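You operate a simulated robot arm through the tools that you are given. There is no shell and no other tool.

You are at the controls of a simulated robot arm. One attempt, no reset.

## Task
Change the doser's blue nozzle for the white one and purge one shot.
Fine: blue nozzle into holder 2; purge into the white cup and leave it there. Set down upright: white cup.

The check looks at the end state, three seconds after you hand in, the way a careful person would. Anything else that was tipped, shoved, dropped, spilled or broken makes it a failure.

## Robot
A 7-joint arm with a two-finger parallel gripper, fixed in place. Base frame: the origin is at the foot of the arm, x ahead of it, y to its left, z up. Lengths are in cm, angles in degrees, forces in N, time in s.
With the tool pointing down near the work surface it reaches from about 20 to 74 cm from the base axis. Its first joint turns from -166.0 to 166.0 degrees. Payload 1.57 kg.
The TCP is the grasp point between the finger pads, 3 cm short of the fingertips. In the tool frame z runs along the fingers and y along their closing line. The gripper opens to 11 cm. The fingers are 2.4 cm wide and 1.2 cm thick; the gripper's body (4.8 by 11.2 cm) begins 7.8 cm behind the TCP.
Orientation is told as [roll, pitch, yaw] about the base's x, y, z axes, in that order, counted from this pose: with the fingers straight down and closing along the base's y, the tool's x points along the base's -x, its y along +y and its z along -z.

## Interface
- The arm moves only by the tool jog_arm. Its argument "plan" is one flat list of numbers, 7 for each row, row after row: the shift along the tool's x, y, z in units of 25 mm (1.0 is 25 mm), then the turn, a rotation vector about the tool's x, y, z in units of 4 degrees (1.0 is 4 degrees), then the finger opening in cm, from 0 to 11. In form: [tx, ty, tz, wx, wy, wz, grip, tx, ty, tz, wx, wy, wz, grip, ...]. A call has 1 to 20 rows; each row shifts and turns the commanded pose from where the row before left it, along the tool's axes as they then stand. A call with a number of a shift or a turn outside -1 to 1 is refused whole. Rows are played at 5 a second. More than 5 cm and 8.6 degrees between two rows, or a gripper value outside its range, and nothing of the call is played. A pose out of reach is approached as far as the arm can. The call stops where the force on the tool passes 40 N (or 10 N more than at its start, if that is more) or the arm is blocked; 0.2 s more then pass. The fingers move at their own pace (about 4.5 cm/s each) and stop on an object; they squeeze with about 38 N. The grip force told is the motor's: it shows also when the fingers shut on nothing. Time passes only in rows, and 0.2 s behind the last, so rows that do not move let the fingers close. The reply holds the time, the measured pose of the TCP, the force on the tool along the base axes, the opening and the grip force, in the units named above and with some noise, with the torque about the TCP (base axes, N m) and any sound that the robot's microphone picked up.
- Cameras (640 x 400 px; columns grow to the right, rows downward): "scene" is fixed at [39.92, -49.72, 176.34]; the picture's right is [-0.12, 0.99, 0.00], its down [0.93, 0.11, -0.36] and it looks along [-0.35, -0.04, -0.93] (base axes); focal length 249 px, centre (320, 200). "wrist" rides on the gripper at [7, 1.6, -14.1] in the tool frame; the picture's right is [-0.23, 0.97, 0.00], its down [-0.85, -0.20, -0.48] and it looks along [-0.47, -0.11, 0.88] (tool axes); focal length 222 px, centre (320, 200). There is no depth. A picture from a camera that has moved, and an enlarged one, comes with that camera's place and axes in the base frame and with its lens. The place of the scene camera against the robot may be out by one fixed shift of up to 1.8 cm in any direction.
- snapshot(camera): a new picture of that camera. It takes no simulated time.
- move_column(by): slides the trunk up (or, below 0, down) by that many cm; the arm rides with it, the base frame stays. It gives what a move gives, with no picture.
- inspect(camera, box): a new picture of the part [left, top, right, bottom] of that camera's present view, enlarged. It takes no simulated time.
- close_job(): hands the job in; it is judged then, once.

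Places have to be worked out from the pictures, the camera data and where the tool is seen. Open the gripper and draw the arm clear of the work before you hand the job in, unless the task says otherwise.

The tools are called after "Request:" as a command line: name --argument value ..., lists and objects as JSON in quotes. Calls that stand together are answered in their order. jog_arm: Moves the arm, as the interface text tells. Its arguments: {"type":"object","properties":{"plan":{"type":"array"}},"required":["plan"]} The other tools are called the same way: move_column (by) slides the trunk up or down; snapshot (camera) takes a picture; inspect (camera, box) takes an enlarged picture of a part of a camera's view; close_job () hands the job in.

At the start:

```text
time_s: 0.0
tool_pos: [24.31, -32.66, 132.81]
tool_rot: [0.0, 0.0, 0.1]
contact_force: [0.8, -0.2, -0.6]
wrist_torque: [-0.03, 0.01, -0.03]
opening: 11.01
finger_force: 0.1
trunk travel left (down, up): [-52.5, 6.5]
```

scene: 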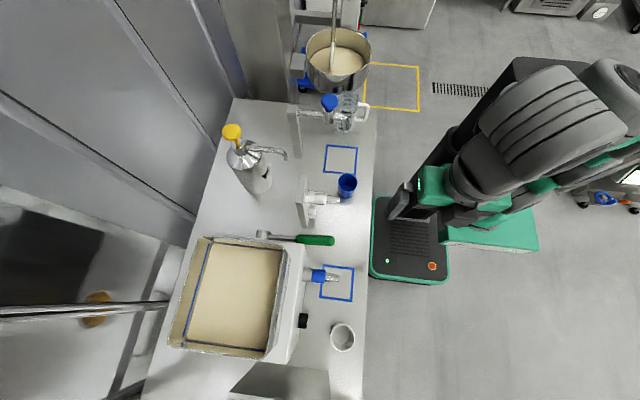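
wrist: 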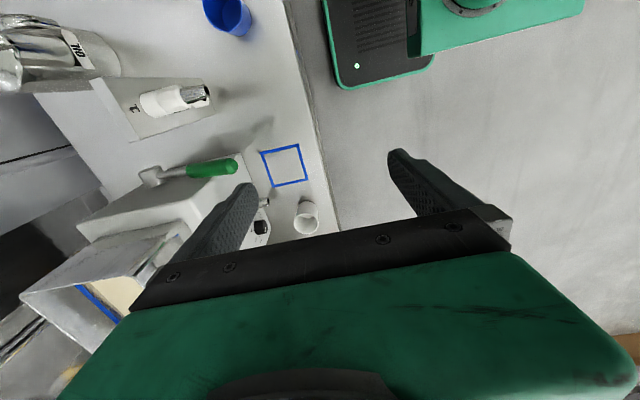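

I start by looking closer at the scene to identify the doser, nozzles, holders, and cups before moving anything.

Request:
inspect --camera "scene" --box '[220, 220, 380, 380]'

Request:
inspect --camera "scene" --box '[210, 80, 390, 240]'

Request:
inspect --camera "wrist" --box '[60, 60, 340, 240]'

```text
2.50 times, centred on (300, 300) of scene
camera zoom: at [39.92, -49.72, 176.34], right [-0.12, 0.99, 0.0], down [0.93, 0.11, -0.36], along [-0.35, -0.04, -0.93], focal length 623 px, centre (370, -50)
```

zoom: 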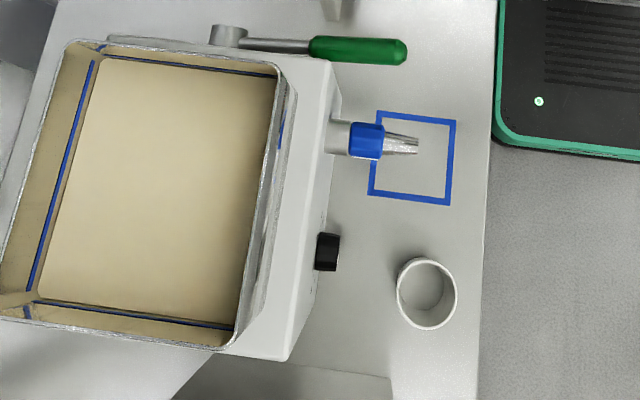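

```text
2.50 times, centred on (300, 160) of scene
camera zoom: at [39.92, -49.72, 176.34], right [-0.12, 0.99, 0.0], down [0.93, 0.11, -0.36], along [-0.35, -0.04, -0.93], focal length 623 px, centre (370, 300)
```

zoom: 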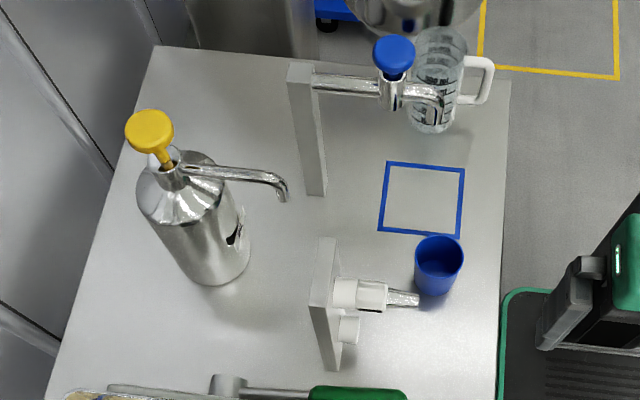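

```text
2.22 times, centred on (200, 150) of wrist
camera zoom: at [17.38, -30.9, 147.2], right [0.23, 0.97, 0.0], down [0.85, -0.2, 0.48], along [0.47, -0.11, -0.88], focal length 494 px, centre (587, 311)
```

zoom: 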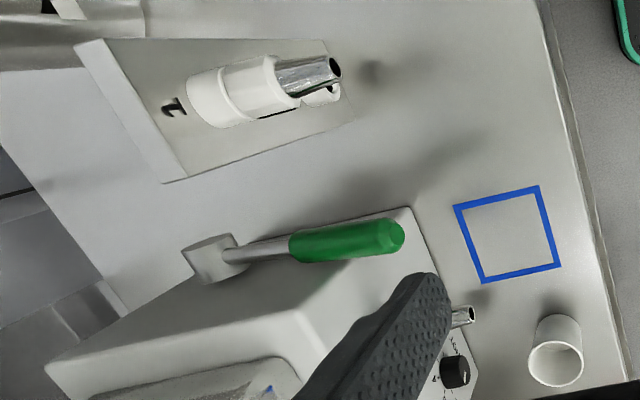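

The table top comes out at about z≈90 with the blue square near x≈30, y≈-40, so the bench lies on the arm's -y side. I look closer at individual parts (doser, rack, lever).

Request:
inspect --camera "scene" --box '[285, 255, 365, 355]'

Request:
inspect --camera "scene" --box '[240, 165, 370, 255]'

Request:
inspect --camera "wrist" --box '[90, 65, 230, 155]'

Request:
inspect --camera "wrist" --box '[230, 170, 340, 250]'

```text
4.00 times, centred on (325, 305) of scene
camera zoom: at [39.92, -49.72, 176.34], right [-0.12, 0.99, 0.0], down [0.93, 0.11, -0.36], along [-0.35, -0.04, -0.93], focal length 997 px, centre (300, -220)
```

zoom: 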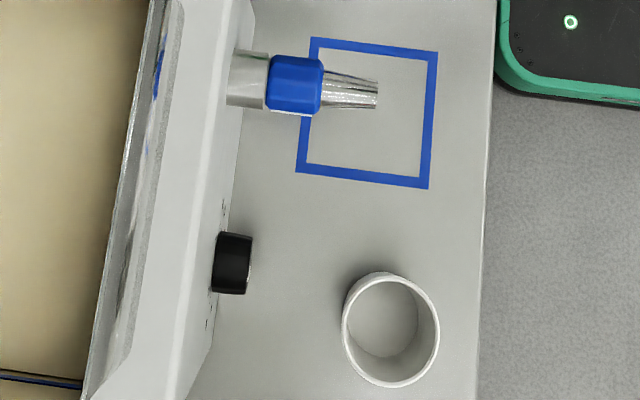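

```text
4.44 times, centred on (305, 210) of scene
camera zoom: at [39.92, -49.72, 176.34], right [-0.12, 0.99, 0.0], down [0.93, 0.11, -0.36], along [-0.35, -0.04, -0.93], focal length 1108 px, centre (387, 156)
```

zoom: 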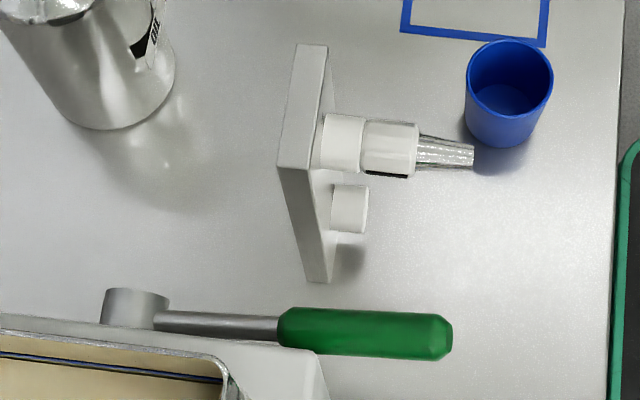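

```text
4.44 times, centred on (160, 110) of wrist
camera zoom: at [17.38, -30.9, 147.2], right [0.23, 0.97, 0.0], down [0.85, -0.2, 0.48], along [0.47, -0.11, -0.88], focal length 987 px, centre (1031, 600)
```

zoom: 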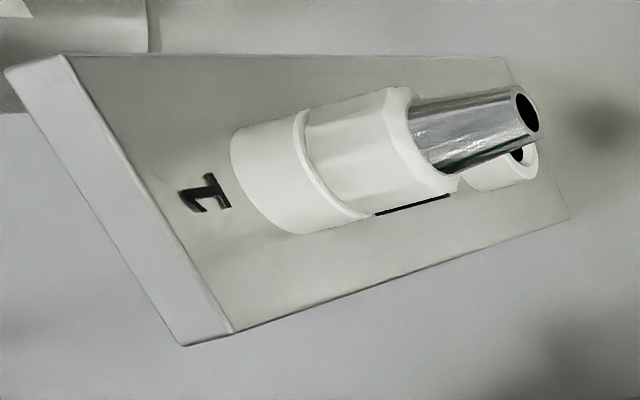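

```text
5.00 times, centred on (285, 210) of wrist
camera zoom: at [17.38, -30.9, 147.2], right [0.23, 0.97, 0.0], down [0.85, -0.2, 0.48], along [0.47, -0.11, -0.88], focal length 1111 px, centre (495, 150)
```

zoom: 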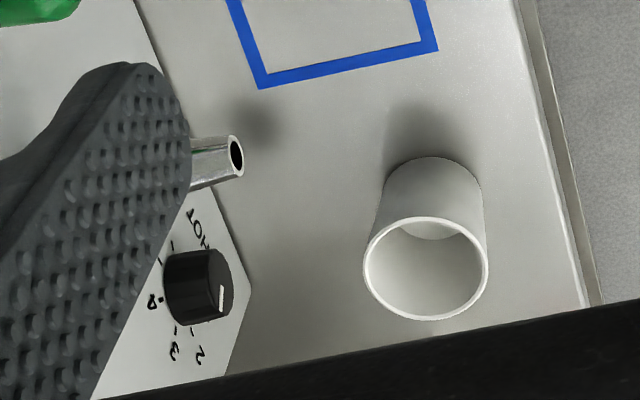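

The white nozzle sits in holder 1 with the lower stub (holder 2) free. The blue nozzle tip is at about (35, -45, 110), with the cup at about (50, -42) and its rim at about z 97. Next I turn the tool toward -y with the camera on top, so I can see the doser face and the rack.

Request:
jog_arm --plan '[0, 0, 0, 0.9623, 0.9623, -0.9623, 11, 0, 0, 0, 0.9623, 0.9623, -0.9623, 11, 0, 0, 0, 0.9623, 0.9623, -0.9623, 11, 0, 0, 0, 0.9623, 0.9623, -0.9623, 11, 0, 0, 0, 0.9623, 0.9623, -0.9623, 11, 0, 0, 0, 0.9623, 0.9623, -0.9623, 11, 0, 0, 0, 0.9623, 0.9623, -0.9623, 11, 0, 0, 0, 0.9623, 0.9623, -0.9623, 11, 0, 0, 0, 0.9623, 0.9623, -0.9623, 11]'

```text
time_s: 1.2
tool_pos: [24.54, -32.79, 133.19]
tool_rot: [-15.3, 19.7, 15.7]
contact_force: [1.3, -2.9, -10.3]
wrist_torque: [-0.16, 0.16, -0.1]
opening: 11.01
finger_force: 0.1
out of reach, approached as far as the arm can: row 5, 6
trunk travel left (down, up): [-52.5, 6.5]
stopped in row 6: the force on the tool passed its limit at 67 N (the readings are from after the stop); the commanded pose is now the measured one
```

The arm ran out of reach and stopped on a force spike. I check where it stands before moving again.

Request:
snapshot --camera "scene"

Request:
snapshot --camera "wrist"

```text
taken
```

scene: 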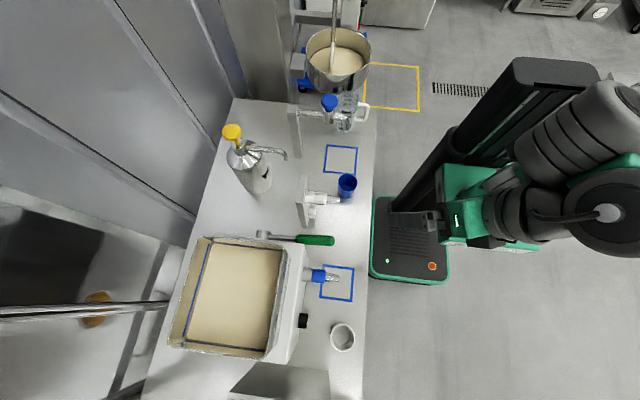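

```text
taken
camera wrist: at [21.04, -28.03, 148.13], right [-0.13, 0.94, -0.32], down [0.96, 0.2, 0.19], along [0.25, -0.28, -0.93], focal length 222 px, centre (320, 200)
```

wrist: 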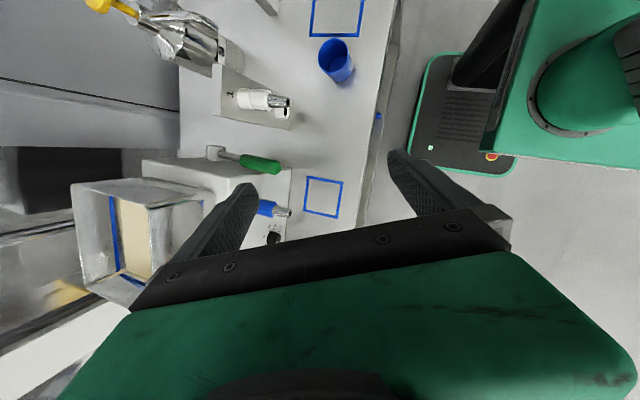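

No contact is visible. The arm was just at a folded limit because the tool was too close to the base axis. I reverse that turn gently back to tool-down.

Request:
jog_arm --plan '[0, 0, 0, -0.5, -0.5, 0.5, 11, 0, 0, 0, -0.5, -0.5, 0.5, 11, 0, 0, 0, -0.5, -0.5, 0.5, 11, 0, 0, 0, -0.5, -0.5, 0.5, 11, 0, 0, 0, -0.5, -0.5, 0.5, 11, 0, 0, 0, -0.5, -0.5, 0.5, 11, 0, 0, 0, -0.5, -0.5, 0.5, 11, 0, 0, 0, -0.5, -0.5, 0.5, 11]'

```text
time_s: 3.0
tool_pos: [24.41, -32.69, 133.2]
tool_rot: [-1.6, 1.6, 2.1]
contact_force: [0.4, -0.3, 0.3]
wrist_torque: [-0.01, 0.01, 0.01]
opening: 10.99
finger_force: 0.0
trunk travel left (down, up): [-52.5, 6.5]
```

I'm back to nearly tool-down with no load. Now I turn the tool so the camera sits on the robot side and looks toward the bench (yaw toward -90).

Request:
jog_arm --plan '[0, 0, 0, 0, 0, 0.8, 11, 0, 0, 0, 0, 0, 0.8, 11, 0, 0, 0, 0, 0, 0.8, 11, 0, 0, 0, 0, 0, 0.8, 11, 0, 0, 0, 0, 0, 0.8, 11, 0, 0, 0, 0, 0, 0.8, 11, 0, 0, 0, 0, 0, 0.8, 11, 0, 0, 0, 0, 0, 0.8, 11, 0, 0, 0, 0, 0, 0.8, 11, 0, 0, 0, 0, 0, 0.8, 11, 0, 0, 0, 0, 0, 0.8, 11, 0, 0, 0, 0, 0, 0.8, 11, 0, 0, 0, 0, 0, 0.8, 11, 0, 0, 0, 0, 0, 0.8, 11]'

```text
time_s: 6.0
tool_pos: [24.45, -32.66, 133.19]
tool_rot: [-2.3, 0.0, -42.7]
contact_force: [-0.6, 1.3, -0.3]
wrist_torque: [-0.02, 0.02, -0.01]
opening: 10.99
finger_force: 0.1
trunk travel left (down, up): [-52.5, 6.5]
```

Request:
snapshot --camera "wrist"

Request:
snapshot --camera "scene"

```text
taken
camera wrist: at [20.85, -26.18, 147.39], right [0.83, 0.56, -0.04], down [0.51, -0.71, 0.49], along [0.25, -0.42, -0.87], focal length 222 px, centre (320, 200)
```

wrist: 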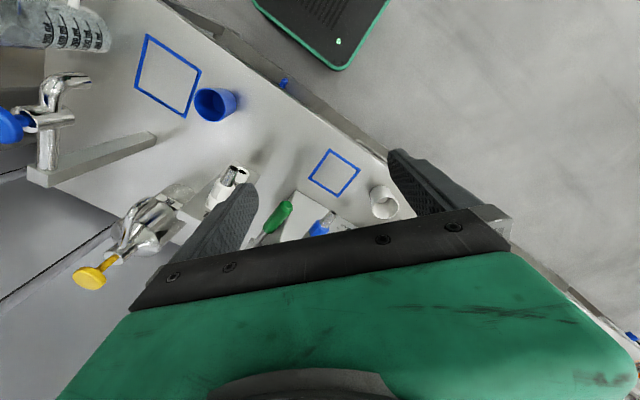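

```text
taken
```

scene: 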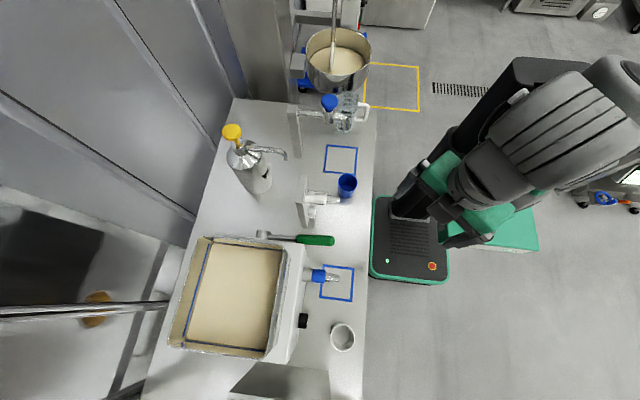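

The yaw works in this direction. I continue to yaw -90, then shift the TCP to about (38, -25), well clear of everything.

Request:
jog_arm --plan '[0, 0, 0, 0, 0, 0.98, 11, 0, 0, 0, 0, 0, 0.98, 11, 0, 0, 0, 0, 0, 0.98, 11, 0, 0, 0, 0, 0, 0.98, 11, 0, 0, 0, 0, 0, 0.98, 11, 0, 0, 0, 0, 0, 0.98, 11, 0, 0, 0, 0, 0, 0.98, 11, 0, 0, 0, 0, 0, 0.98, 11, 0, 0, 0, 0, 0, 0.98, 11, 0, 0, 0, 0, 0, 0.98, 11, 0, 0, 0, 0, 0, 0.98, 11, 0, 0, 0, 0, 0, 0.98, 11, 0.38, 0.67, 0, 0, 0, 0, 11, 0.38, 0.67, 0, 0, 0, 0, 11, 0.38, 0.67, 0, 0, 0, 0, 11, 0.38, 0.67, 0, 0, 0, 0, 11, 0.38, 0.67, 0, 0, 0, 0, 11, 0.38, 0.67, 0, 0, 0, 0, 11, 0.38, 0.67, 0, 0, 0, 0, 11, 0.38, 0.67, 0, 0, 0, 0, 11]'

```text
time_s: 10.2
tool_pos: [37.78, -24.91, 132.73]
tool_rot: [-1.6, -1.7, -89.6]
contact_force: [-0.5, -0.4, 0.5]
wrist_torque: [0.02, 0.03, 0.02]
opening: 11.0
finger_force: 0.0
trunk travel left (down, up): [-52.5, 6.5]
```

Now I tilt the tool so the fingers point partly toward -y and the camera sees the doser's face.

Request:
jog_arm --plan '[0, 0, 0, 0, -0.8, 0, 11, 0, 0, 0, 0, -0.8, 0, 11, 0, 0, 0, 0, -0.8, 0, 11, 0, 0, 0, 0, -0.8, 0, 11, 0, 0, 0, 0, -0.8, 0, 11, 0, 0, 0, 0, -0.8, 0, 11, 0, 0, 0, 0, -0.8, 0, 11, 0, 0, 0, 0, -0.8, 0, 11, 0, 0, 0, 0, -0.8, 0, 11, 0, 0, 0, 0, -0.8, 0, 11]'

Request:
snapshot --camera "wrist"

```text
time_s: 12.4
tool_pos: [37.67, -24.9, 132.61]
tool_rot: [-1.5, -30.1, -88.8]
contact_force: [-1.0, 0.4, 1.1]
wrist_torque: [0.02, 0.0, 0.01]
opening: 11.04
finger_force: 0.1
out of reach, approached as far as the arm can: row 10
trunk travel left (down, up): [-52.5, 6.5]
```

```text
taken
camera wrist: at [39.54, -11.7, 141.43], right [0.98, -0.19, 0.09], down [-0.18, -0.5, 0.85], along [-0.11, -0.85, -0.52], focal length 222 px, centre (320, 200)
```

wrist: 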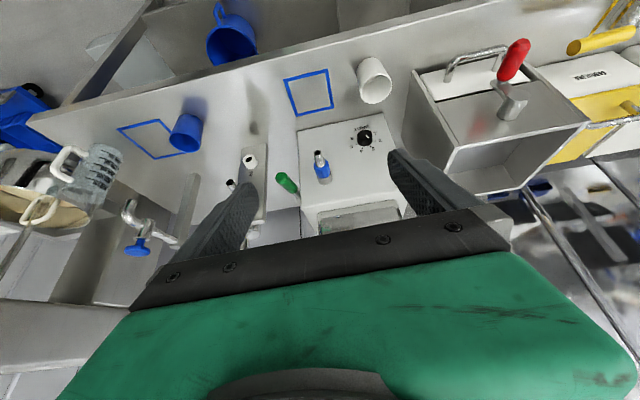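

The doser's face with the knob, the blue nozzle and the rack are in view now. I zoom in on each of them.

Request:
inspect --camera "wrist" --box '[290, 100, 420, 210]'

Request:
inspect --camera "wrist" --box '[220, 130, 310, 210]'

Request:
inspect --camera "wrist" --box '[340, 110, 400, 160]'

Request:
inspect --camera "wrist" --box '[400, 20, 600, 200]'

```text
3.64 times, centred on (355, 155) of wrist
camera zoom: at [39.54, -11.7, 141.43], right [0.98, -0.19, 0.09], down [-0.18, -0.5, 0.85], along [-0.11, -0.85, -0.52], focal length 808 px, centre (193, 364)
```

zoom: 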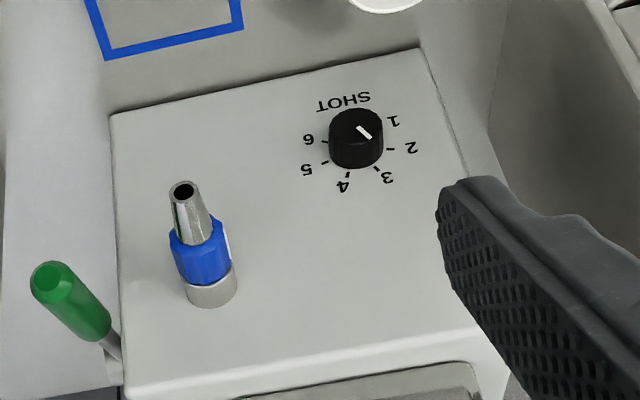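

```text
5.00 times, centred on (265, 170) of wrist
camera zoom: at [39.54, -11.7, 141.43], right [0.98, -0.19, 0.09], down [-0.18, -0.5, 0.85], along [-0.11, -0.85, -0.52], focal length 1111 px, centre (595, 350)
```

zoom: 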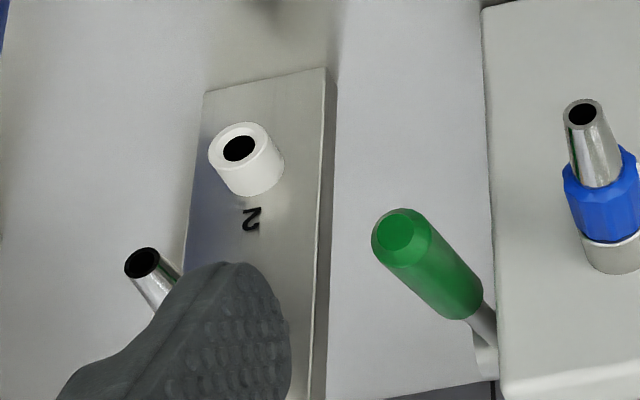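

```text
8.00 times, centred on (370, 135) of wrist
camera zoom: at [39.54, -11.7, 141.43], right [0.98, -0.19, 0.09], down [-0.18, -0.5, 0.85], along [-0.11, -0.85, -0.52], focal length 1777 px, centre (-80, 720)
```

zoom: 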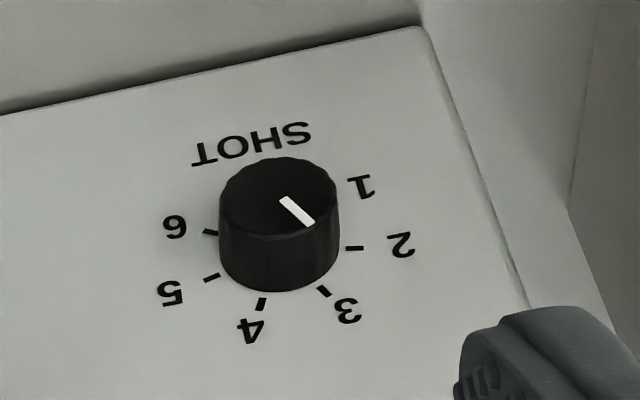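

```text
2.22 times, centred on (500, 110) of wrist
camera zoom: at [39.54, -11.7, 141.43], right [0.98, -0.19, 0.09], down [-0.18, -0.5, 0.85], along [-0.11, -0.85, -0.52], focal length 494 px, centre (-80, 400)
```

zoom: 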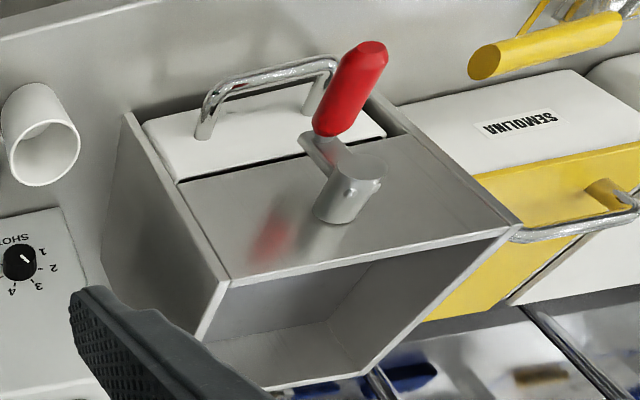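

The dial reads "SHOT 1–6", which looks like a dose-size setting that I will leave alone. Holder "2" is the free lower stub, and the white nozzle sits on holder 1 above it. I lower the trunk for a closer, more level view of the collars and their marks.

Request:
move_column --by -16

Request:
snapshot --camera "wrist"

Request:
snapshot --camera "scene"

```text
time_s: 14.2
tool_pos: [37.75, -25.04, 116.52]
tool_rot: [-1.5, -30.2, -88.9]
contact_force: [-0.3, 0.9, 0.0]
wrist_torque: [0.0, 0.0, 0.03]
opening: 11.02
finger_force: 0.1
trunk travel left (down, up): [-36.5, 22.5]
```

```text
taken
camera wrist: at [39.54, -11.71, 125.44], right [0.98, -0.19, 0.09], down [-0.18, -0.5, 0.85], along [-0.11, -0.84, -0.52], focal length 222 px, centre (320, 200)
```

wrist: 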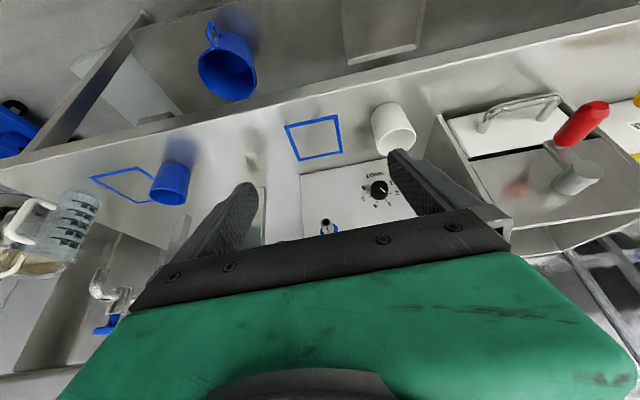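

```text
taken
```

scene: 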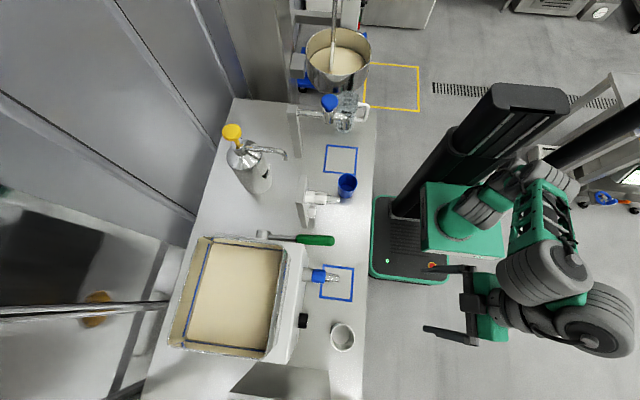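

The nozzle is now just hidden behind the hand. The zoom is sharp, so I only need a clear angle. I raise the trunk by 9 cm and zoom in on the collars.

Request:
move_column --by 9

Request:
inspect --camera "wrist" --box '[300, 150, 360, 210]'

Request:
inspect --camera "wrist" --box '[210, 130, 310, 210]'

Request:
inspect --camera "scene" --box '[300, 262, 345, 290]'

Request:
inspect --camera "scene" --box '[295, 180, 345, 212]'

```text
time_s: 15.5
tool_pos: [37.85, -25.06, 125.51]
tool_rot: [-1.5, -30.1, -88.8]
contact_force: [0.0, 0.4, -0.4]
wrist_torque: [-0.07, 0.0, 0.01]
opening: 11.01
finger_force: 0.1
trunk travel left (down, up): [-45.5, 13.5]
```

```text
6.67 times, centred on (330, 180) of wrist
camera zoom: at [39.55, -11.71, 134.42], right [0.98, -0.19, 0.09], down [-0.18, -0.5, 0.85], along [-0.11, -0.84, -0.52], focal length 1481 px, centre (253, 333)
```

zoom: 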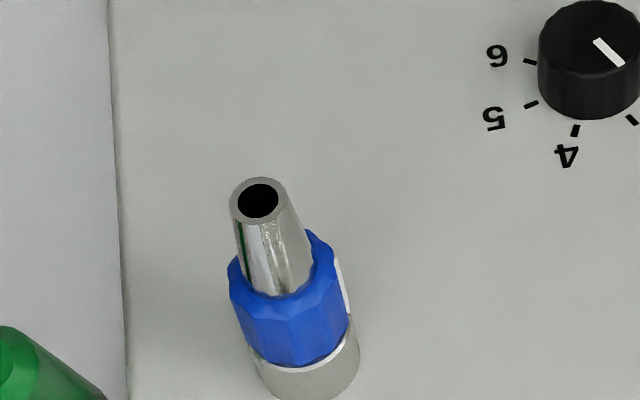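

```text
5.00 times, centred on (260, 170) of wrist
camera zoom: at [39.55, -11.71, 134.42], right [0.98, -0.19, 0.09], down [-0.18, -0.5, 0.85], along [-0.11, -0.84, -0.52], focal length 1111 px, centre (620, 350)
```

zoom: 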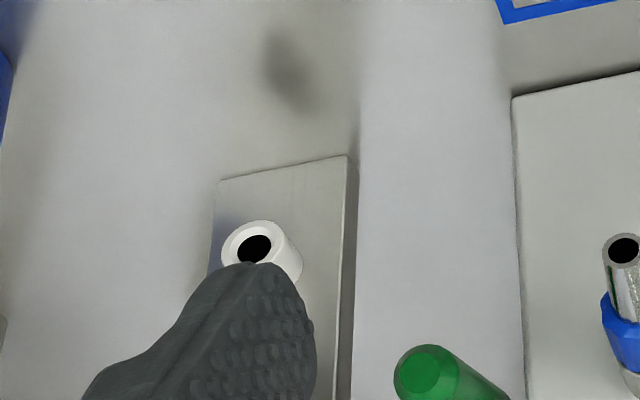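

```text
14.22 times, centred on (322, 276) of scene
camera zoom: at [39.92, -49.72, 176.34], right [-0.12, 0.99, 0.0], down [0.93, 0.11, -0.36], along [-0.35, -0.04, -0.93], focal length 3545 px, centre (284, -881)
```

zoom: 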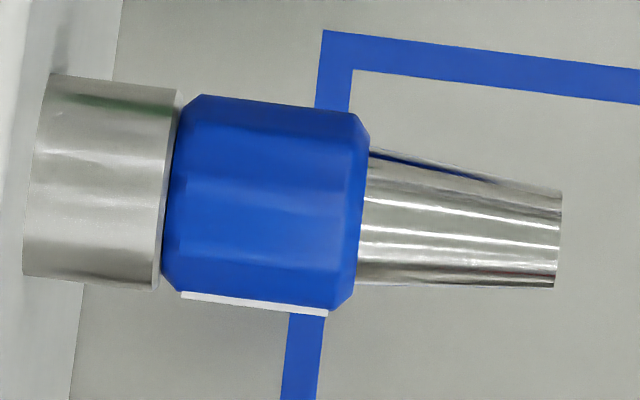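

```text
12.50 times, centred on (320, 196) of scene
camera zoom: at [39.92, -49.72, 176.34], right [-0.12, 0.99, 0.0], down [0.93, 0.11, -0.36], along [-0.35, -0.04, -0.93], focal length 3116 px, centre (320, 250)
```

zoom: 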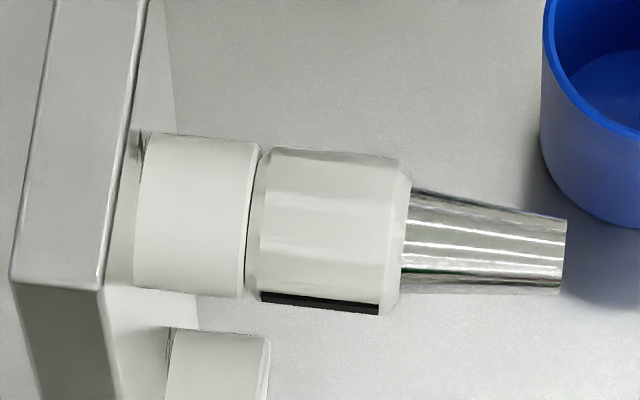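

The zooms show each collar has a raised stripe, both on the +x side when mounted, and there are no marks on the stub tops. I move in front of the rack to see the empty stub and how the coupling works.

Request:
jog_arm --plan '[-0.26, -0.76, 0.28, 0, 0, 0, 11, -0.26, -0.76, 0.28, 0, 0, 0, 11, -0.26, -0.76, 0.28, 0, 0, 0, 11, -0.26, -0.76, 0.28, 0, 0, 0, 11, -0.26, -0.76, 0.28, 0, 0, 0, 11, -0.26, -0.76, 0.28, 0, 0, 0, 11, -0.26, -0.76, 0.28, 0, 0, 0, 11, -0.26, -0.76, 0.28, 0, 0, 0, 11, -0.26, -0.76, 0.28, 0, 0, 0, 11, -0.26, -0.76, 0.28, 0, 0, 0, 11, -0.26, -0.76, 0.28, 0, 0, 0, 11, -0.26, -0.76, 0.28, 0, 0, 0, 11]'

Request:
snapshot --camera "wrist"

```text
time_s: 18.1
tool_pos: [15.17, -36.11, 122.82]
tool_rot: [-1.6, -30.2, -88.7]
contact_force: [-0.2, -0.4, -0.3]
wrist_torque: [-0.01, 0.03, 0.01]
opening: 11.0
finger_force: 0.1
trunk travel left (down, up): [-45.5, 13.5]
```

```text
taken
camera wrist: at [16.76, -22.84, 131.61], right [0.98, -0.19, 0.09], down [-0.18, -0.5, 0.85], along [-0.11, -0.85, -0.52], focal length 222 px, centre (320, 200)
```

wrist: 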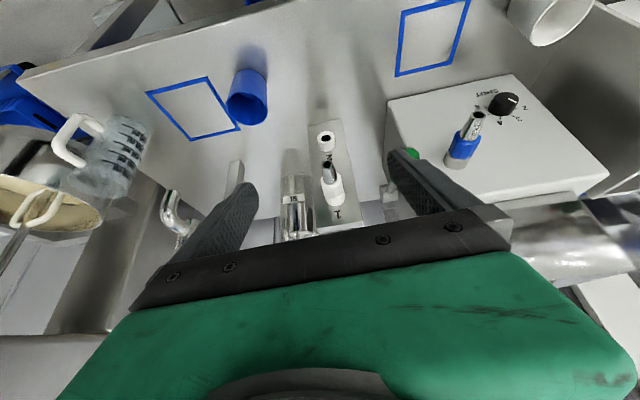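

Request:
inspect --camera "wrist" --box '[300, 115, 364, 155]'

Request:
inspect --camera "wrist" --box '[295, 140, 375, 235]'

Request:
inspect --camera "wrist" --box '[430, 80, 540, 180]'

```text
10.00 times, centred on (332, 135) of wrist
camera zoom: at [16.76, -22.84, 131.61], right [0.98, -0.19, 0.09], down [-0.18, -0.5, 0.85], along [-0.11, -0.85, -0.52], focal length 2221 px, centre (200, 850)
```

zoom: 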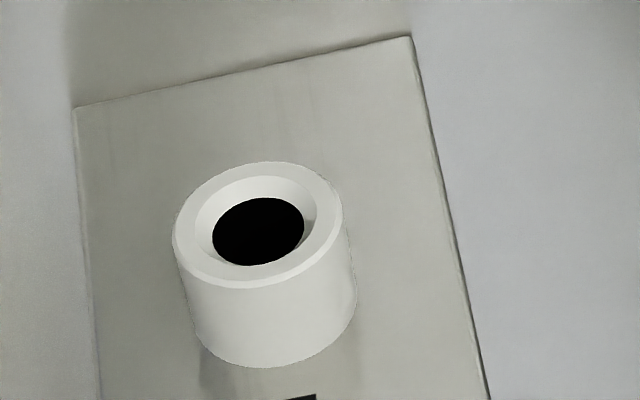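

```text
4.21 times, centred on (335, 188) of wrist
camera zoom: at [16.76, -22.84, 131.61], right [0.98, -0.19, 0.09], down [-0.18, -0.5, 0.85], along [-0.11, -0.85, -0.52], focal length 935 px, centre (257, 253)
```

zoom: 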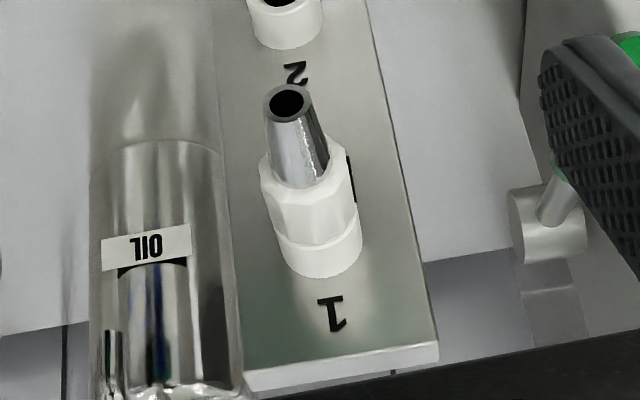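

```text
4.00 times, centred on (485, 130) of wrist
camera zoom: at [16.76, -22.84, 131.61], right [0.98, -0.19, 0.09], down [-0.18, -0.5, 0.85], along [-0.11, -0.85, -0.52], focal length 888 px, centre (-340, 480)
```

zoom: 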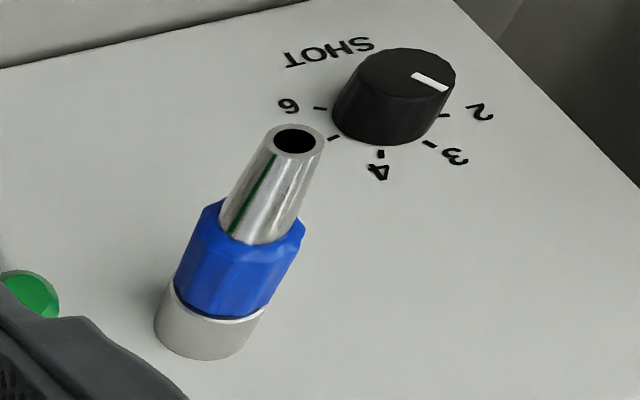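

The holders are plain chamfered push-in sockets, and triangulation from two wrist views agrees to about 1 mm:
- Blue tip: (35.45, -45.6, 109.3), with its collar at y -52.7 to -49.2.
- White tip: (15.0, -47.4, 110.9).
- Holder 2 mouth: (15.0, -54.7, 97.8).

To seat a nozzle below the white one I need a nearly horizontal tool. I lower the trunk relative to the hand to make that reachable, raising the hand first.

Request:
jog_arm --plan '[-0.4, 0, -0.69, 0, 0, 0, 8, -0.4, 0, -0.69, 0, 0, 0, 8, -0.4, 0, -0.69, 0, 0, 0, 8, -0.4, 0, -0.69, 0, 0, 0, 8, -0.4, 0, -0.69, 0, 0, 0, 8, -0.4, 0, -0.69, 0, 0, 0, 8]'

Request:
move_column --by -14

```text
time_s: 19.5
tool_pos: [15.4, -36.26, 134.91]
tool_rot: [-1.6, -30.0, -88.8]
contact_force: [0.3, -0.3, -0.1]
wrist_torque: [0.03, 0.02, -0.02]
opening: 8.02
finger_force: 0.1
trunk travel left (down, up): [-45.5, 13.5]
```

```text
time_s: 21.2
tool_pos: [15.3, -36.32, 120.79]
tool_rot: [-1.5, -30.1, -88.8]
contact_force: [0.7, -0.3, -0.1]
wrist_torque: [0.02, 0.05, 0.01]
opening: 7.98
finger_force: 0.2
trunk travel left (down, up): [-31.5, 27.5]
```

Now I increase the tilt slowly toward 60° here, clear of the rack, to test reach.

Request:
jog_arm --plan '[0, 0, 0, 0, -0.6, 0, 8, 0, 0, 0, 0, -0.6, 0, 8, 0, 0, 0, 0, -0.6, 0, 8, 0, 0, 0, 0, -0.6, 0, 8, 0, 0, 0, 0, -0.6, 0, 8, 0, 0, 0, 0, -0.6, 0, 8, 0, 0, 0, 0, -0.6, 0, 8, 0, 0, 0, 0, -0.6, 0, 8]'

```text
time_s: 23.0
tool_pos: [15.09, -36.0, 121.1]
tool_rot: [-1.9, -48.9, -88.0]
contact_force: [-0.1, 1.1, -0.3]
wrist_torque: [0.01, 0.02, -0.01]
opening: 8.01
finger_force: 0.0
out of reach, approached as far as the arm can: row 8
trunk travel left (down, up): [-31.5, 27.5]
```

Reach at this close radius ends at about 49°. I move outward to about (25, -41) at height and tilt further there.

Request:
jog_arm --plan '[-0.21, 0.8, 0.24, 0, 0, 0, 8, -0.21, 0.8, 0.24, 0, 0, 0, 8, -0.21, 0.8, 0.24, 0, 0, 0, 8, -0.21, 0.8, 0.24, 0, 0, 0, 8, -0.21, 0.8, 0.24, 0, 0, 0, 8, 0, 0, 0, 0, -0.6, 0, 8, 0, 0, 0, 0, -0.6, 0, 8, 0, 0, 0, 0, -0.6, 0, 8, 0, 0, 0, 0, -0.6, 0, 8, 0, 0, 0, 0, -0.6, 0, 8]'

Request:
snapshot --camera "scene"

Request:
snapshot --camera "wrist"

```text
time_s: 25.2
tool_pos: [24.48, -36.68, 127.31]
tool_rot: [-2.5, -52.6, -87.8]
contact_force: [-0.2, -0.1, -0.1]
wrist_torque: [0.02, -0.02, -0.01]
opening: 8.0
finger_force: 0.1
out of reach, approached as far as the arm can: row 1, 2, 3, 4, 5, 6, 7, 8, 9, 10
trunk travel left (down, up): [-31.5, 27.5]
```

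```text
taken
```

scene: 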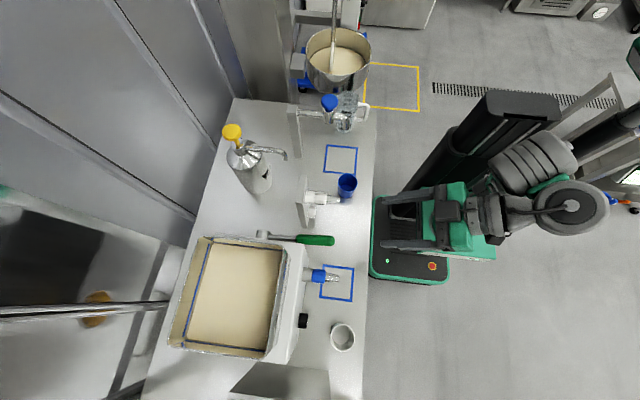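

```text
taken
camera wrist: at [26.15, -21.07, 130.5], right [0.98, -0.13, 0.16], down [-0.17, -0.14, 0.97], along [-0.11, -0.98, -0.16], focal length 222 px, centre (320, 200)
```

wrist: 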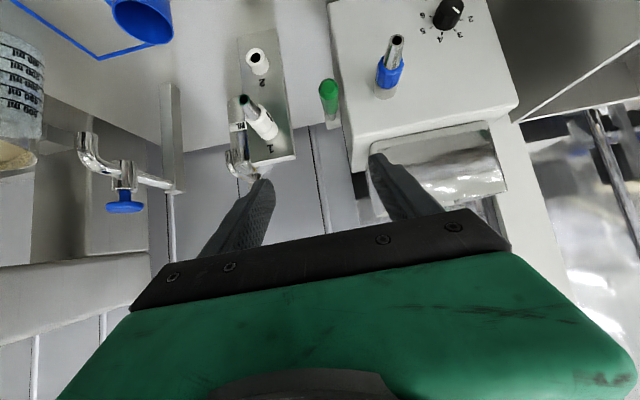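

The hand is folded close to the base with the wrist above the shoulder, so more trunk drop will open up the arm. Nothing lies within 8 cm of the fingers, so I lower the trunk by another 12 cm.

Request:
move_column --by -12

Request:
jog_arm --plan '[0, 0, 0, 0, 0, 0, 8]'

```text
time_s: 26.7
tool_pos: [24.45, -36.63, 115.24]
tool_rot: [-2.4, -52.5, -87.8]
contact_force: [-0.7, -0.7, -0.4]
wrist_torque: [0.0, 0.04, 0.03]
opening: 8.01
finger_force: 0.1
trunk travel left (down, up): [-19.5, 39.5]
```

```text
time_s: 27.1
tool_pos: [24.57, -36.76, 115.26]
tool_rot: [-2.4, -52.5, -87.8]
contact_force: [0.0, 0.1, -0.2]
wrist_torque: [-0.01, -0.02, -0.03]
opening: 8.0
finger_force: 0.0
trunk travel left (down, up): [-19.5, 39.5]
```

The commanded pose matches the arm again. I raise the hand about 8 cm and tilt further.

Request:
jog_arm --plan '[-0.51, 0, -0.39, 0, 0, 0, 8, -0.51, 0, -0.39, 0, 0, 0, 8, -0.51, 0, -0.39, 0, 0, 0, 8, -0.51, 0, -0.39, 0, 0, 0, 8, -0.51, 0, -0.39, 0, 0, 0, 8, 0, 0, 0, 0, -0.5, 0, 8, 0, 0, 0, 0, -0.5, 0, 8, 0, 0, 0, 0, -0.5, 0, 8, 0, 0, 0, 0, -0.5, 0, 8, 0, 0, 0, 0, -0.5, 0, 8]'

```text
time_s: 29.3
tool_pos: [23.07, -37.65, 123.91]
tool_rot: [-3.0, -62.1, -86.9]
contact_force: [-0.9, 0.5, 0.5]
wrist_torque: [-0.02, -0.05, 0.02]
opening: 8.0
finger_force: 0.1
out of reach, approached as far as the arm can: row 4, 5, 10
trunk travel left (down, up): [-19.5, 39.5]
```

The tilt has reached 62° with the closing line still along x. I now move toward a pre-grasp in front of the blue nozzle at about (35.4, -41, 118).

Request:
jog_arm --plan '[0.21, 0.71, 0.33, 0, 0, 0, 7, 0.21, 0.71, 0.33, 0, 0, 0, 7, 0.21, 0.71, 0.33, 0, 0, 0, 7, 0.21, 0.71, 0.33, 0, 0, 0, 7, 0.21, 0.71, 0.33, 0, 0, 0, 7, 0.21, 0.71, 0.33, 0, 0, 0, 7, 0.21, 0.71, 0.33, 0, 0, 0, 7]'

Request:
snapshot --camera "wrist"

Request:
snapshot --camera "scene"

```text
time_s: 30.9
tool_pos: [27.1, -43.52, 121.35]
tool_rot: [-2.3, -61.7, -87.0]
contact_force: [0.5, -0.6, 0.8]
wrist_torque: [0.03, -0.05, 0.0]
opening: 7.02
finger_force: 0.1
out of reach, approached as far as the arm can: row 1, 2, 3, 4, 5, 6, 7
trunk travel left (down, up): [-19.5, 39.5]
```

```text
taken
camera wrist: at [28.52, -27.6, 121.98], right [0.98, -0.09, 0.18], down [-0.18, 0.02, 0.98], along [-0.09, -1.0, 0.0], focal length 222 px, centre (320, 200)
```

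wrist: 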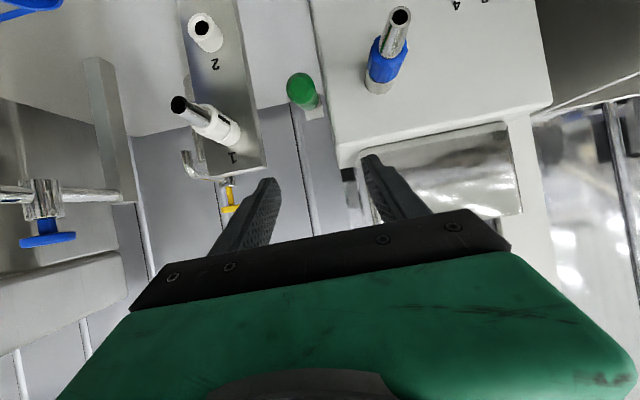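

```text
taken
```

scene: 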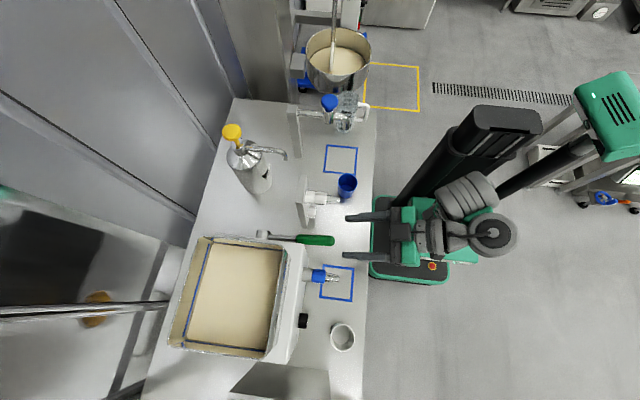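

The limit looks like the wrist's bend with a steep forearm, and dropping the trunk further flattens the forearm. I first back the hand off along its own axis so the fingers stay away from the lever handle.

Request:
jog_arm --plan '[-0.2, 0, -0.5, 0, 0, 0, 7, -0.2, 0, -0.5, 0, 0, 0, 7, -0.2, 0, -0.5, 0, 0, 0, 7, -0.2, 0, -0.5, 0, 0, 0, 7, -0.2, 0, -0.5, 0, 0, 0, 7]'

Request:
move_column --by -10

```text
time_s: 32.1
tool_pos: [24.1, -39.87, 124.85]
tool_rot: [-2.7, -62.5, -86.8]
contact_force: [0.0, -0.4, 0.1]
wrist_torque: [0.03, 0.01, 0.0]
opening: 7.0
finger_force: 0.0
out of reach, approached as far as the arm can: row 1, 2, 3, 4, 5
trunk travel left (down, up): [-19.5, 39.5]
```

```text
time_s: 33.4
tool_pos: [24.26, -39.82, 114.94]
tool_rot: [-2.8, -62.5, -86.8]
contact_force: [1.2, -0.2, -0.1]
wrist_torque: [0.0, 0.01, -0.01]
opening: 7.0
finger_force: 0.0
trunk travel left (down, up): [-9.5, 49.5]
```

Raise the hand relative to the trunk, while sliding toward +x in front of the doser.

Request:
jog_arm --plan '[-0.6, 0.2, -0.3, 0, 0, 0, 7, -0.6, 0.2, -0.3, 0, 0, 0, 7, -0.6, 0.2, -0.3, 0, 0, 0, 7, -0.6, 0.4, -0.3, 0, 0, 0, 7, -0.6, 0.6, -0.3, 0, 0, 0, 7, 0, 0.6, 0, 0, 0, 0, 7, 0, 0.6, 0, 0, 0, 0, 7, 0, 0.6, 0, 0, 0, 0, 7]'

```text
time_s: 35.2
tool_pos: [25.02, -40.38, 114.15]
tool_rot: [-2.4, -62.5, -87.0]
contact_force: [0.2, -0.2, -0.1]
wrist_torque: [0.0, -0.02, 0.0]
opening: 6.98
finger_force: 0.0
out of reach, approached as far as the arm can: row 1, 2, 3, 4, 5, 6, 7, 8
trunk travel left (down, up): [-9.5, 49.5]
```

The arm didn't follow, so it is stuck against a joint limit in this posture. I look at the arm's configuration up close.

Request:
inspect --camera "scene" --box '[320, 80, 640, 300]'

Request:
snapshot --camera "wrist"

```text
1.82 times, centred on (480, 190) of scene
camera zoom: at [39.92, -49.72, 176.34], right [-0.12, 0.99, 0.0], down [0.93, 0.11, -0.36], along [-0.35, -0.04, -0.93], focal length 453 px, centre (29, 218)
```

zoom: 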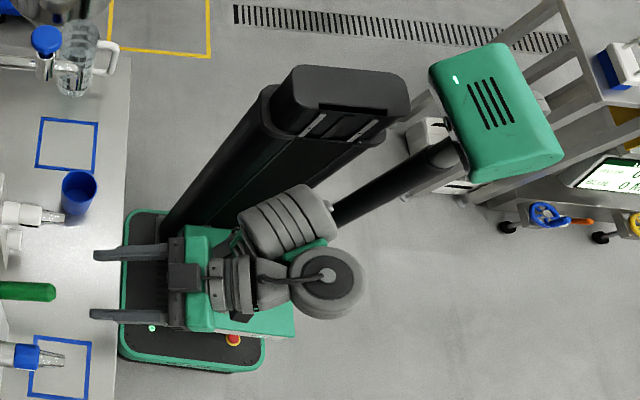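

```text
taken
camera wrist: at [26.45, -24.43, 114.52], right [0.98, -0.09, 0.18], down [-0.18, 0.03, 0.98], along [-0.09, -1.0, 0.01], focal length 222 px, centre (320, 200)
```

wrist: 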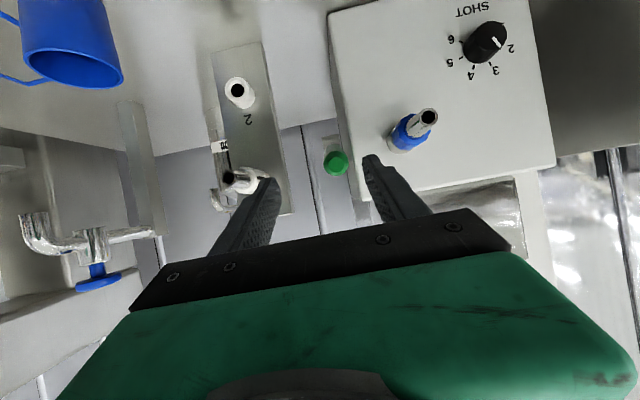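

The elbow has swung far behind the column because the wrist is almost over the base when the tool is level at this radius. The nozzle itself is farther out (r≈62), so I should tilt only out there. I raise the trunk, untilt partly, and go above the nozzle instead.

Request:
move_column --by 16

Request:
jog_arm --plan '[0, 0, 0, 0, 0.7, 0, 7, 0, 0, 0, 0, 0.7, 0, 7, 0, 0, 0, 0, 0.7, 0, 7, 0, 0, 0, 0, 0.7, 0, 7, 0, 0, 0, 0, 0.7, 0, 7, 0, 0, 0, 0, 0.7, 0, 7, 0, 0, 0, 0, 0.7, 0, 7, 0, 0, 0, 0, 0.7, 0, 7]'

```text
time_s: 37.0
tool_pos: [25.09, -40.43, 130.06]
tool_rot: [-2.4, -62.5, -86.9]
contact_force: [-0.5, 1.2, 0.8]
wrist_torque: [0.02, 0.03, 0.01]
opening: 7.01
finger_force: 0.1
trunk travel left (down, up): [-25.5, 33.5]
```

```text
time_s: 38.8
tool_pos: [23.5, -39.3, 126.42]
tool_rot: [-1.6, -40.0, -88.2]
contact_force: [-0.7, -0.2, -0.1]
wrist_torque: [0.02, -0.03, 0.0]
opening: 6.98
finger_force: 0.0
out of reach, approached as far as the arm can: row 3, 4, 5, 6, 8
trunk travel left (down, up): [-25.5, 33.5]
```

Untilting made the hand drop, so the limit is actually stretch: the trunk is too low. A tilt of about 43° clears the white nozzle by my geometry, about 2 cm or more, and it suits both stations. I raise the trunk again and work with the hand lower relative to it.

Request:
move_column --by 20

Request:
jog_arm --plan '[0, 0.8, 0.5, 0, 0, 0, 6.5, 0, 0.8, 0.5, 0, 0, 0, 6.5, 0, 0.8, 0.5, 0, 0, 0, 6.5, 0.3, 0.8, 0.5, 0, 0, 0, 6.5, 0.5, 0.8, 0.5, 0, 0, 0, 6.5, 0.6, 0.7, 0.5, 0, 0, 0, 6.5]'

```text
time_s: 41.0
tool_pos: [23.59, -39.26, 146.26]
tool_rot: [-1.5, -40.1, -88.1]
contact_force: [-0.4, 0.1, -0.3]
wrist_torque: [-0.01, -0.03, -0.01]
opening: 7.0
finger_force: 0.1
trunk travel left (down, up): [-45.5, 13.5]
```

```text
time_s: 42.4
tool_pos: [33.73, -40.33, 138.08]
tool_rot: [-1.4, -40.1, -88.2]
contact_force: [-1.2, 0.9, 0.3]
wrist_torque: [0.0, 0.0, -0.01]
opening: 6.49
finger_force: 0.1
out of reach, approached as far as the arm can: row 2, 3
trunk travel left (down, up): [-45.5, 13.5]
```

The hand is near (34, -40, 138) with the target tilt close. I descend to a pre-grasp above and in front of the blue collar, trimming the orientation to yaw -90, tilt 43°.

Request:
jog_arm --plan '[0.335, 0.085, 0.764, -0.006, -0.09, 0.044, 6.5, 0.335, 0.085, 0.764, -0.006, -0.09, 0.044, 6.5, 0.335, 0.085, 0.764, -0.006, -0.09, 0.044, 6.5, 0.335, 0.085, 0.764, -0.006, -0.09, 0.044, 6.5, 0.335, 0.085, 0.764, -0.006, -0.09, 0.044, 6.5, 0.335, 0.085, 0.764, -0.006, -0.09, 0.044, 6.5, 0.335, 0.085, 0.764, -0.006, -0.09, 0.044, 6.5, 0.335, 0.085, 0.764, -0.006, -0.09, 0.044, 6.5]'

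Request:
snapshot --camera "wrist"

Request:
snapshot --camera "scene"

```text
time_s: 44.2
tool_pos: [38.38, -46.4, 129.8]
tool_rot: [-0.2, -42.6, -90.0]
contact_force: [-0.2, 0.4, -0.8]
wrist_torque: [0.0, -0.03, 0.0]
opening: 6.52
finger_force: 0.0
out of reach, approached as far as the arm can: row 4, 5, 6, 7, 8
trunk travel left (down, up): [-45.5, 13.5]
```

```text
taken
camera wrist: at [40.12, -31.53, 135.51], right [0.97, -0.17, 0.15], down [-0.2, -0.3, 0.93], along [-0.11, -0.94, -0.33], focal length 222 px, centre (320, 200)
```

wrist: 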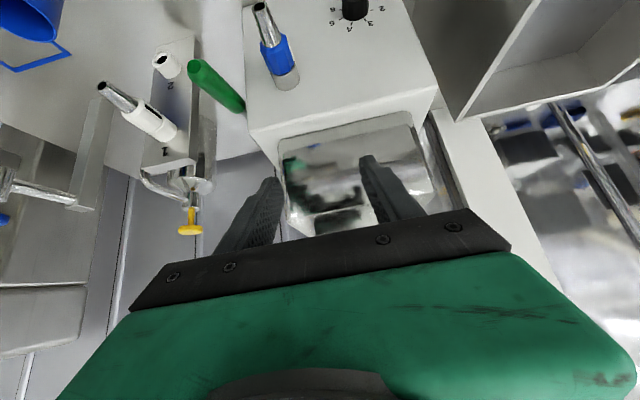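

```text
taken
```

scene: 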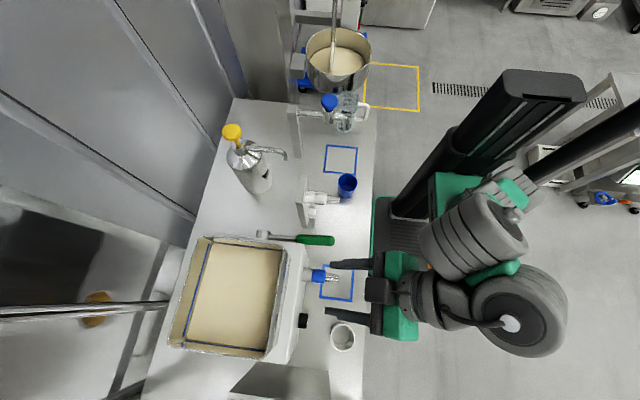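

Now the hand can't go lower relative to the trunk at this tilt, so there is a usable band of hand height above the trunk. I line up at x≈35.5 here first, then bring the whole arm down with the trunk.

Request:
jog_arm --plan '[0, -0.6, 0, 0, 0, 0, 6.5, -0.2, -0.57, -0.2, 0, 0, 0, 6.5, -0.2, 0, -0.2, 0, 0, 0, 6.5]'

```text
time_s: 45.0
tool_pos: [35.79, -46.49, 131.7]
tool_rot: [0.0, -43.0, -90.1]
contact_force: [-1.0, 0.1, -0.6]
wrist_torque: [0.0, 0.01, -0.01]
opening: 6.47
finger_force: 0.0
out of reach, approached as far as the arm can: row 1
trunk travel left (down, up): [-45.5, 13.5]
```

The pose is clean at (35.8, -46.5, 131.7), tilt 43°. I slide to the collar's y (about -50.7) at this height, then lower the trunk part way and look.

Request:
jog_arm --plan '[-0.41, -0.045, 0.382, 0, 0, 0, 6.5, -0.41, -0.045, 0.382, 0, 0, 0, 6.5, -0.41, -0.045, 0.382, 0, 0, 0, 6.5]'

Request:
move_column --by -13

Request:
snapshot --camera "wrist"

Request:
inspect --camera "scene" --box '[270, 230, 400, 330]'

```text
time_s: 45.8
tool_pos: [35.23, -50.87, 131.81]
tool_rot: [-0.1, -43.0, -90.1]
contact_force: [1.0, -0.2, -0.7]
wrist_torque: [-0.02, 0.01, 0.0]
opening: 6.48
finger_force: 0.1
trunk travel left (down, up): [-45.5, 13.5]
```

```text
time_s: 47.4
tool_pos: [35.34, -50.83, 118.82]
tool_rot: [-0.1, -43.0, -89.9]
contact_force: [0.1, -0.1, 0.1]
wrist_torque: [-0.02, 0.02, 0.0]
opening: 6.5
finger_force: 0.0
trunk travel left (down, up): [-32.5, 26.5]
```

```text
taken
camera wrist: at [37.01, -35.97, 124.5], right [0.97, -0.17, 0.15], down [-0.2, -0.3, 0.93], along [-0.11, -0.94, -0.32], focal length 222 px, centre (320, 200)
```

wrist: 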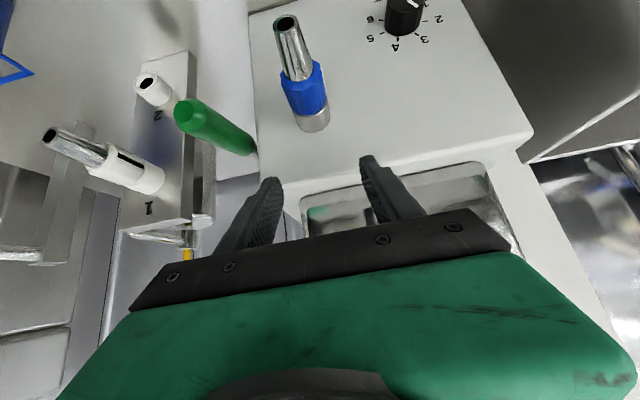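

```text
4.00 times, centred on (335, 280) of scene
camera zoom: at [39.92, -49.72, 176.34], right [-0.12, 0.99, 0.0], down [0.93, 0.11, -0.36], along [-0.35, -0.04, -0.93], focal length 997 px, centre (260, -120)
```

zoom: 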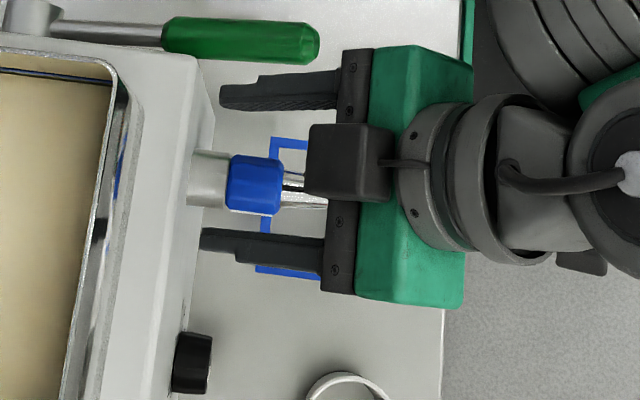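

The fingers straddle the nozzle nicely. There is a small box on top of the hand, and I want more tilt so it clears the white nozzle at the rack later. I test whether 55° is reachable here.

Request:
jog_arm --plan '[0, 0, 0, 0, -0.5, 0, 6.5, 0, 0, 0, 0, -0.5, 0, 6.5, 0, 0, 0, 0, -0.5, 0, 6.5, 0, 0, 0, 0, -0.5, 0, 6.5, 0, 0, 0, 0, -0.5, 0, 6.5, 0, 0, 0, 0, -0.5, 0, 6.5]'

```text
time_s: 48.8
tool_pos: [35.62, -51.3, 119.16]
tool_rot: [0.0, -51.6, -90.0]
contact_force: [-0.7, -0.1, 0.3]
wrist_torque: [-0.02, -0.02, 0.03]
opening: 6.51
finger_force: 0.2
out of reach, approached as far as the arm can: row 4, 5
trunk travel left (down, up): [-32.5, 26.5]
```

That gave 51.6°. I raise the hand about 4 cm relative to the trunk, where the band allows more tilt, and finish the tilt.

Request:
jog_arm --plan '[-0.42, -0.03, -0.33, 0, 0, 0, 6.5, -0.42, -0.03, -0.33, 0, 0, 0, 6.5, -0.42, 0, -0.33, 0, 0, 0, 6.5, 0, 0, 0, 0, -0.45, 0, 6.5, 0, 0, 0, 0, -0.45, 0, 6.5]'

```text
time_s: 50.0
tool_pos: [34.98, -50.14, 121.63]
tool_rot: [0.1, -51.7, -89.9]
contact_force: [-1.0, -0.2, 0.0]
wrist_torque: [-0.03, 0.02, 0.0]
opening: 6.51
finger_force: 0.1
out of reach, approached as far as the arm can: row 1, 2, 3, 5
trunk travel left (down, up): [-32.5, 26.5]
```

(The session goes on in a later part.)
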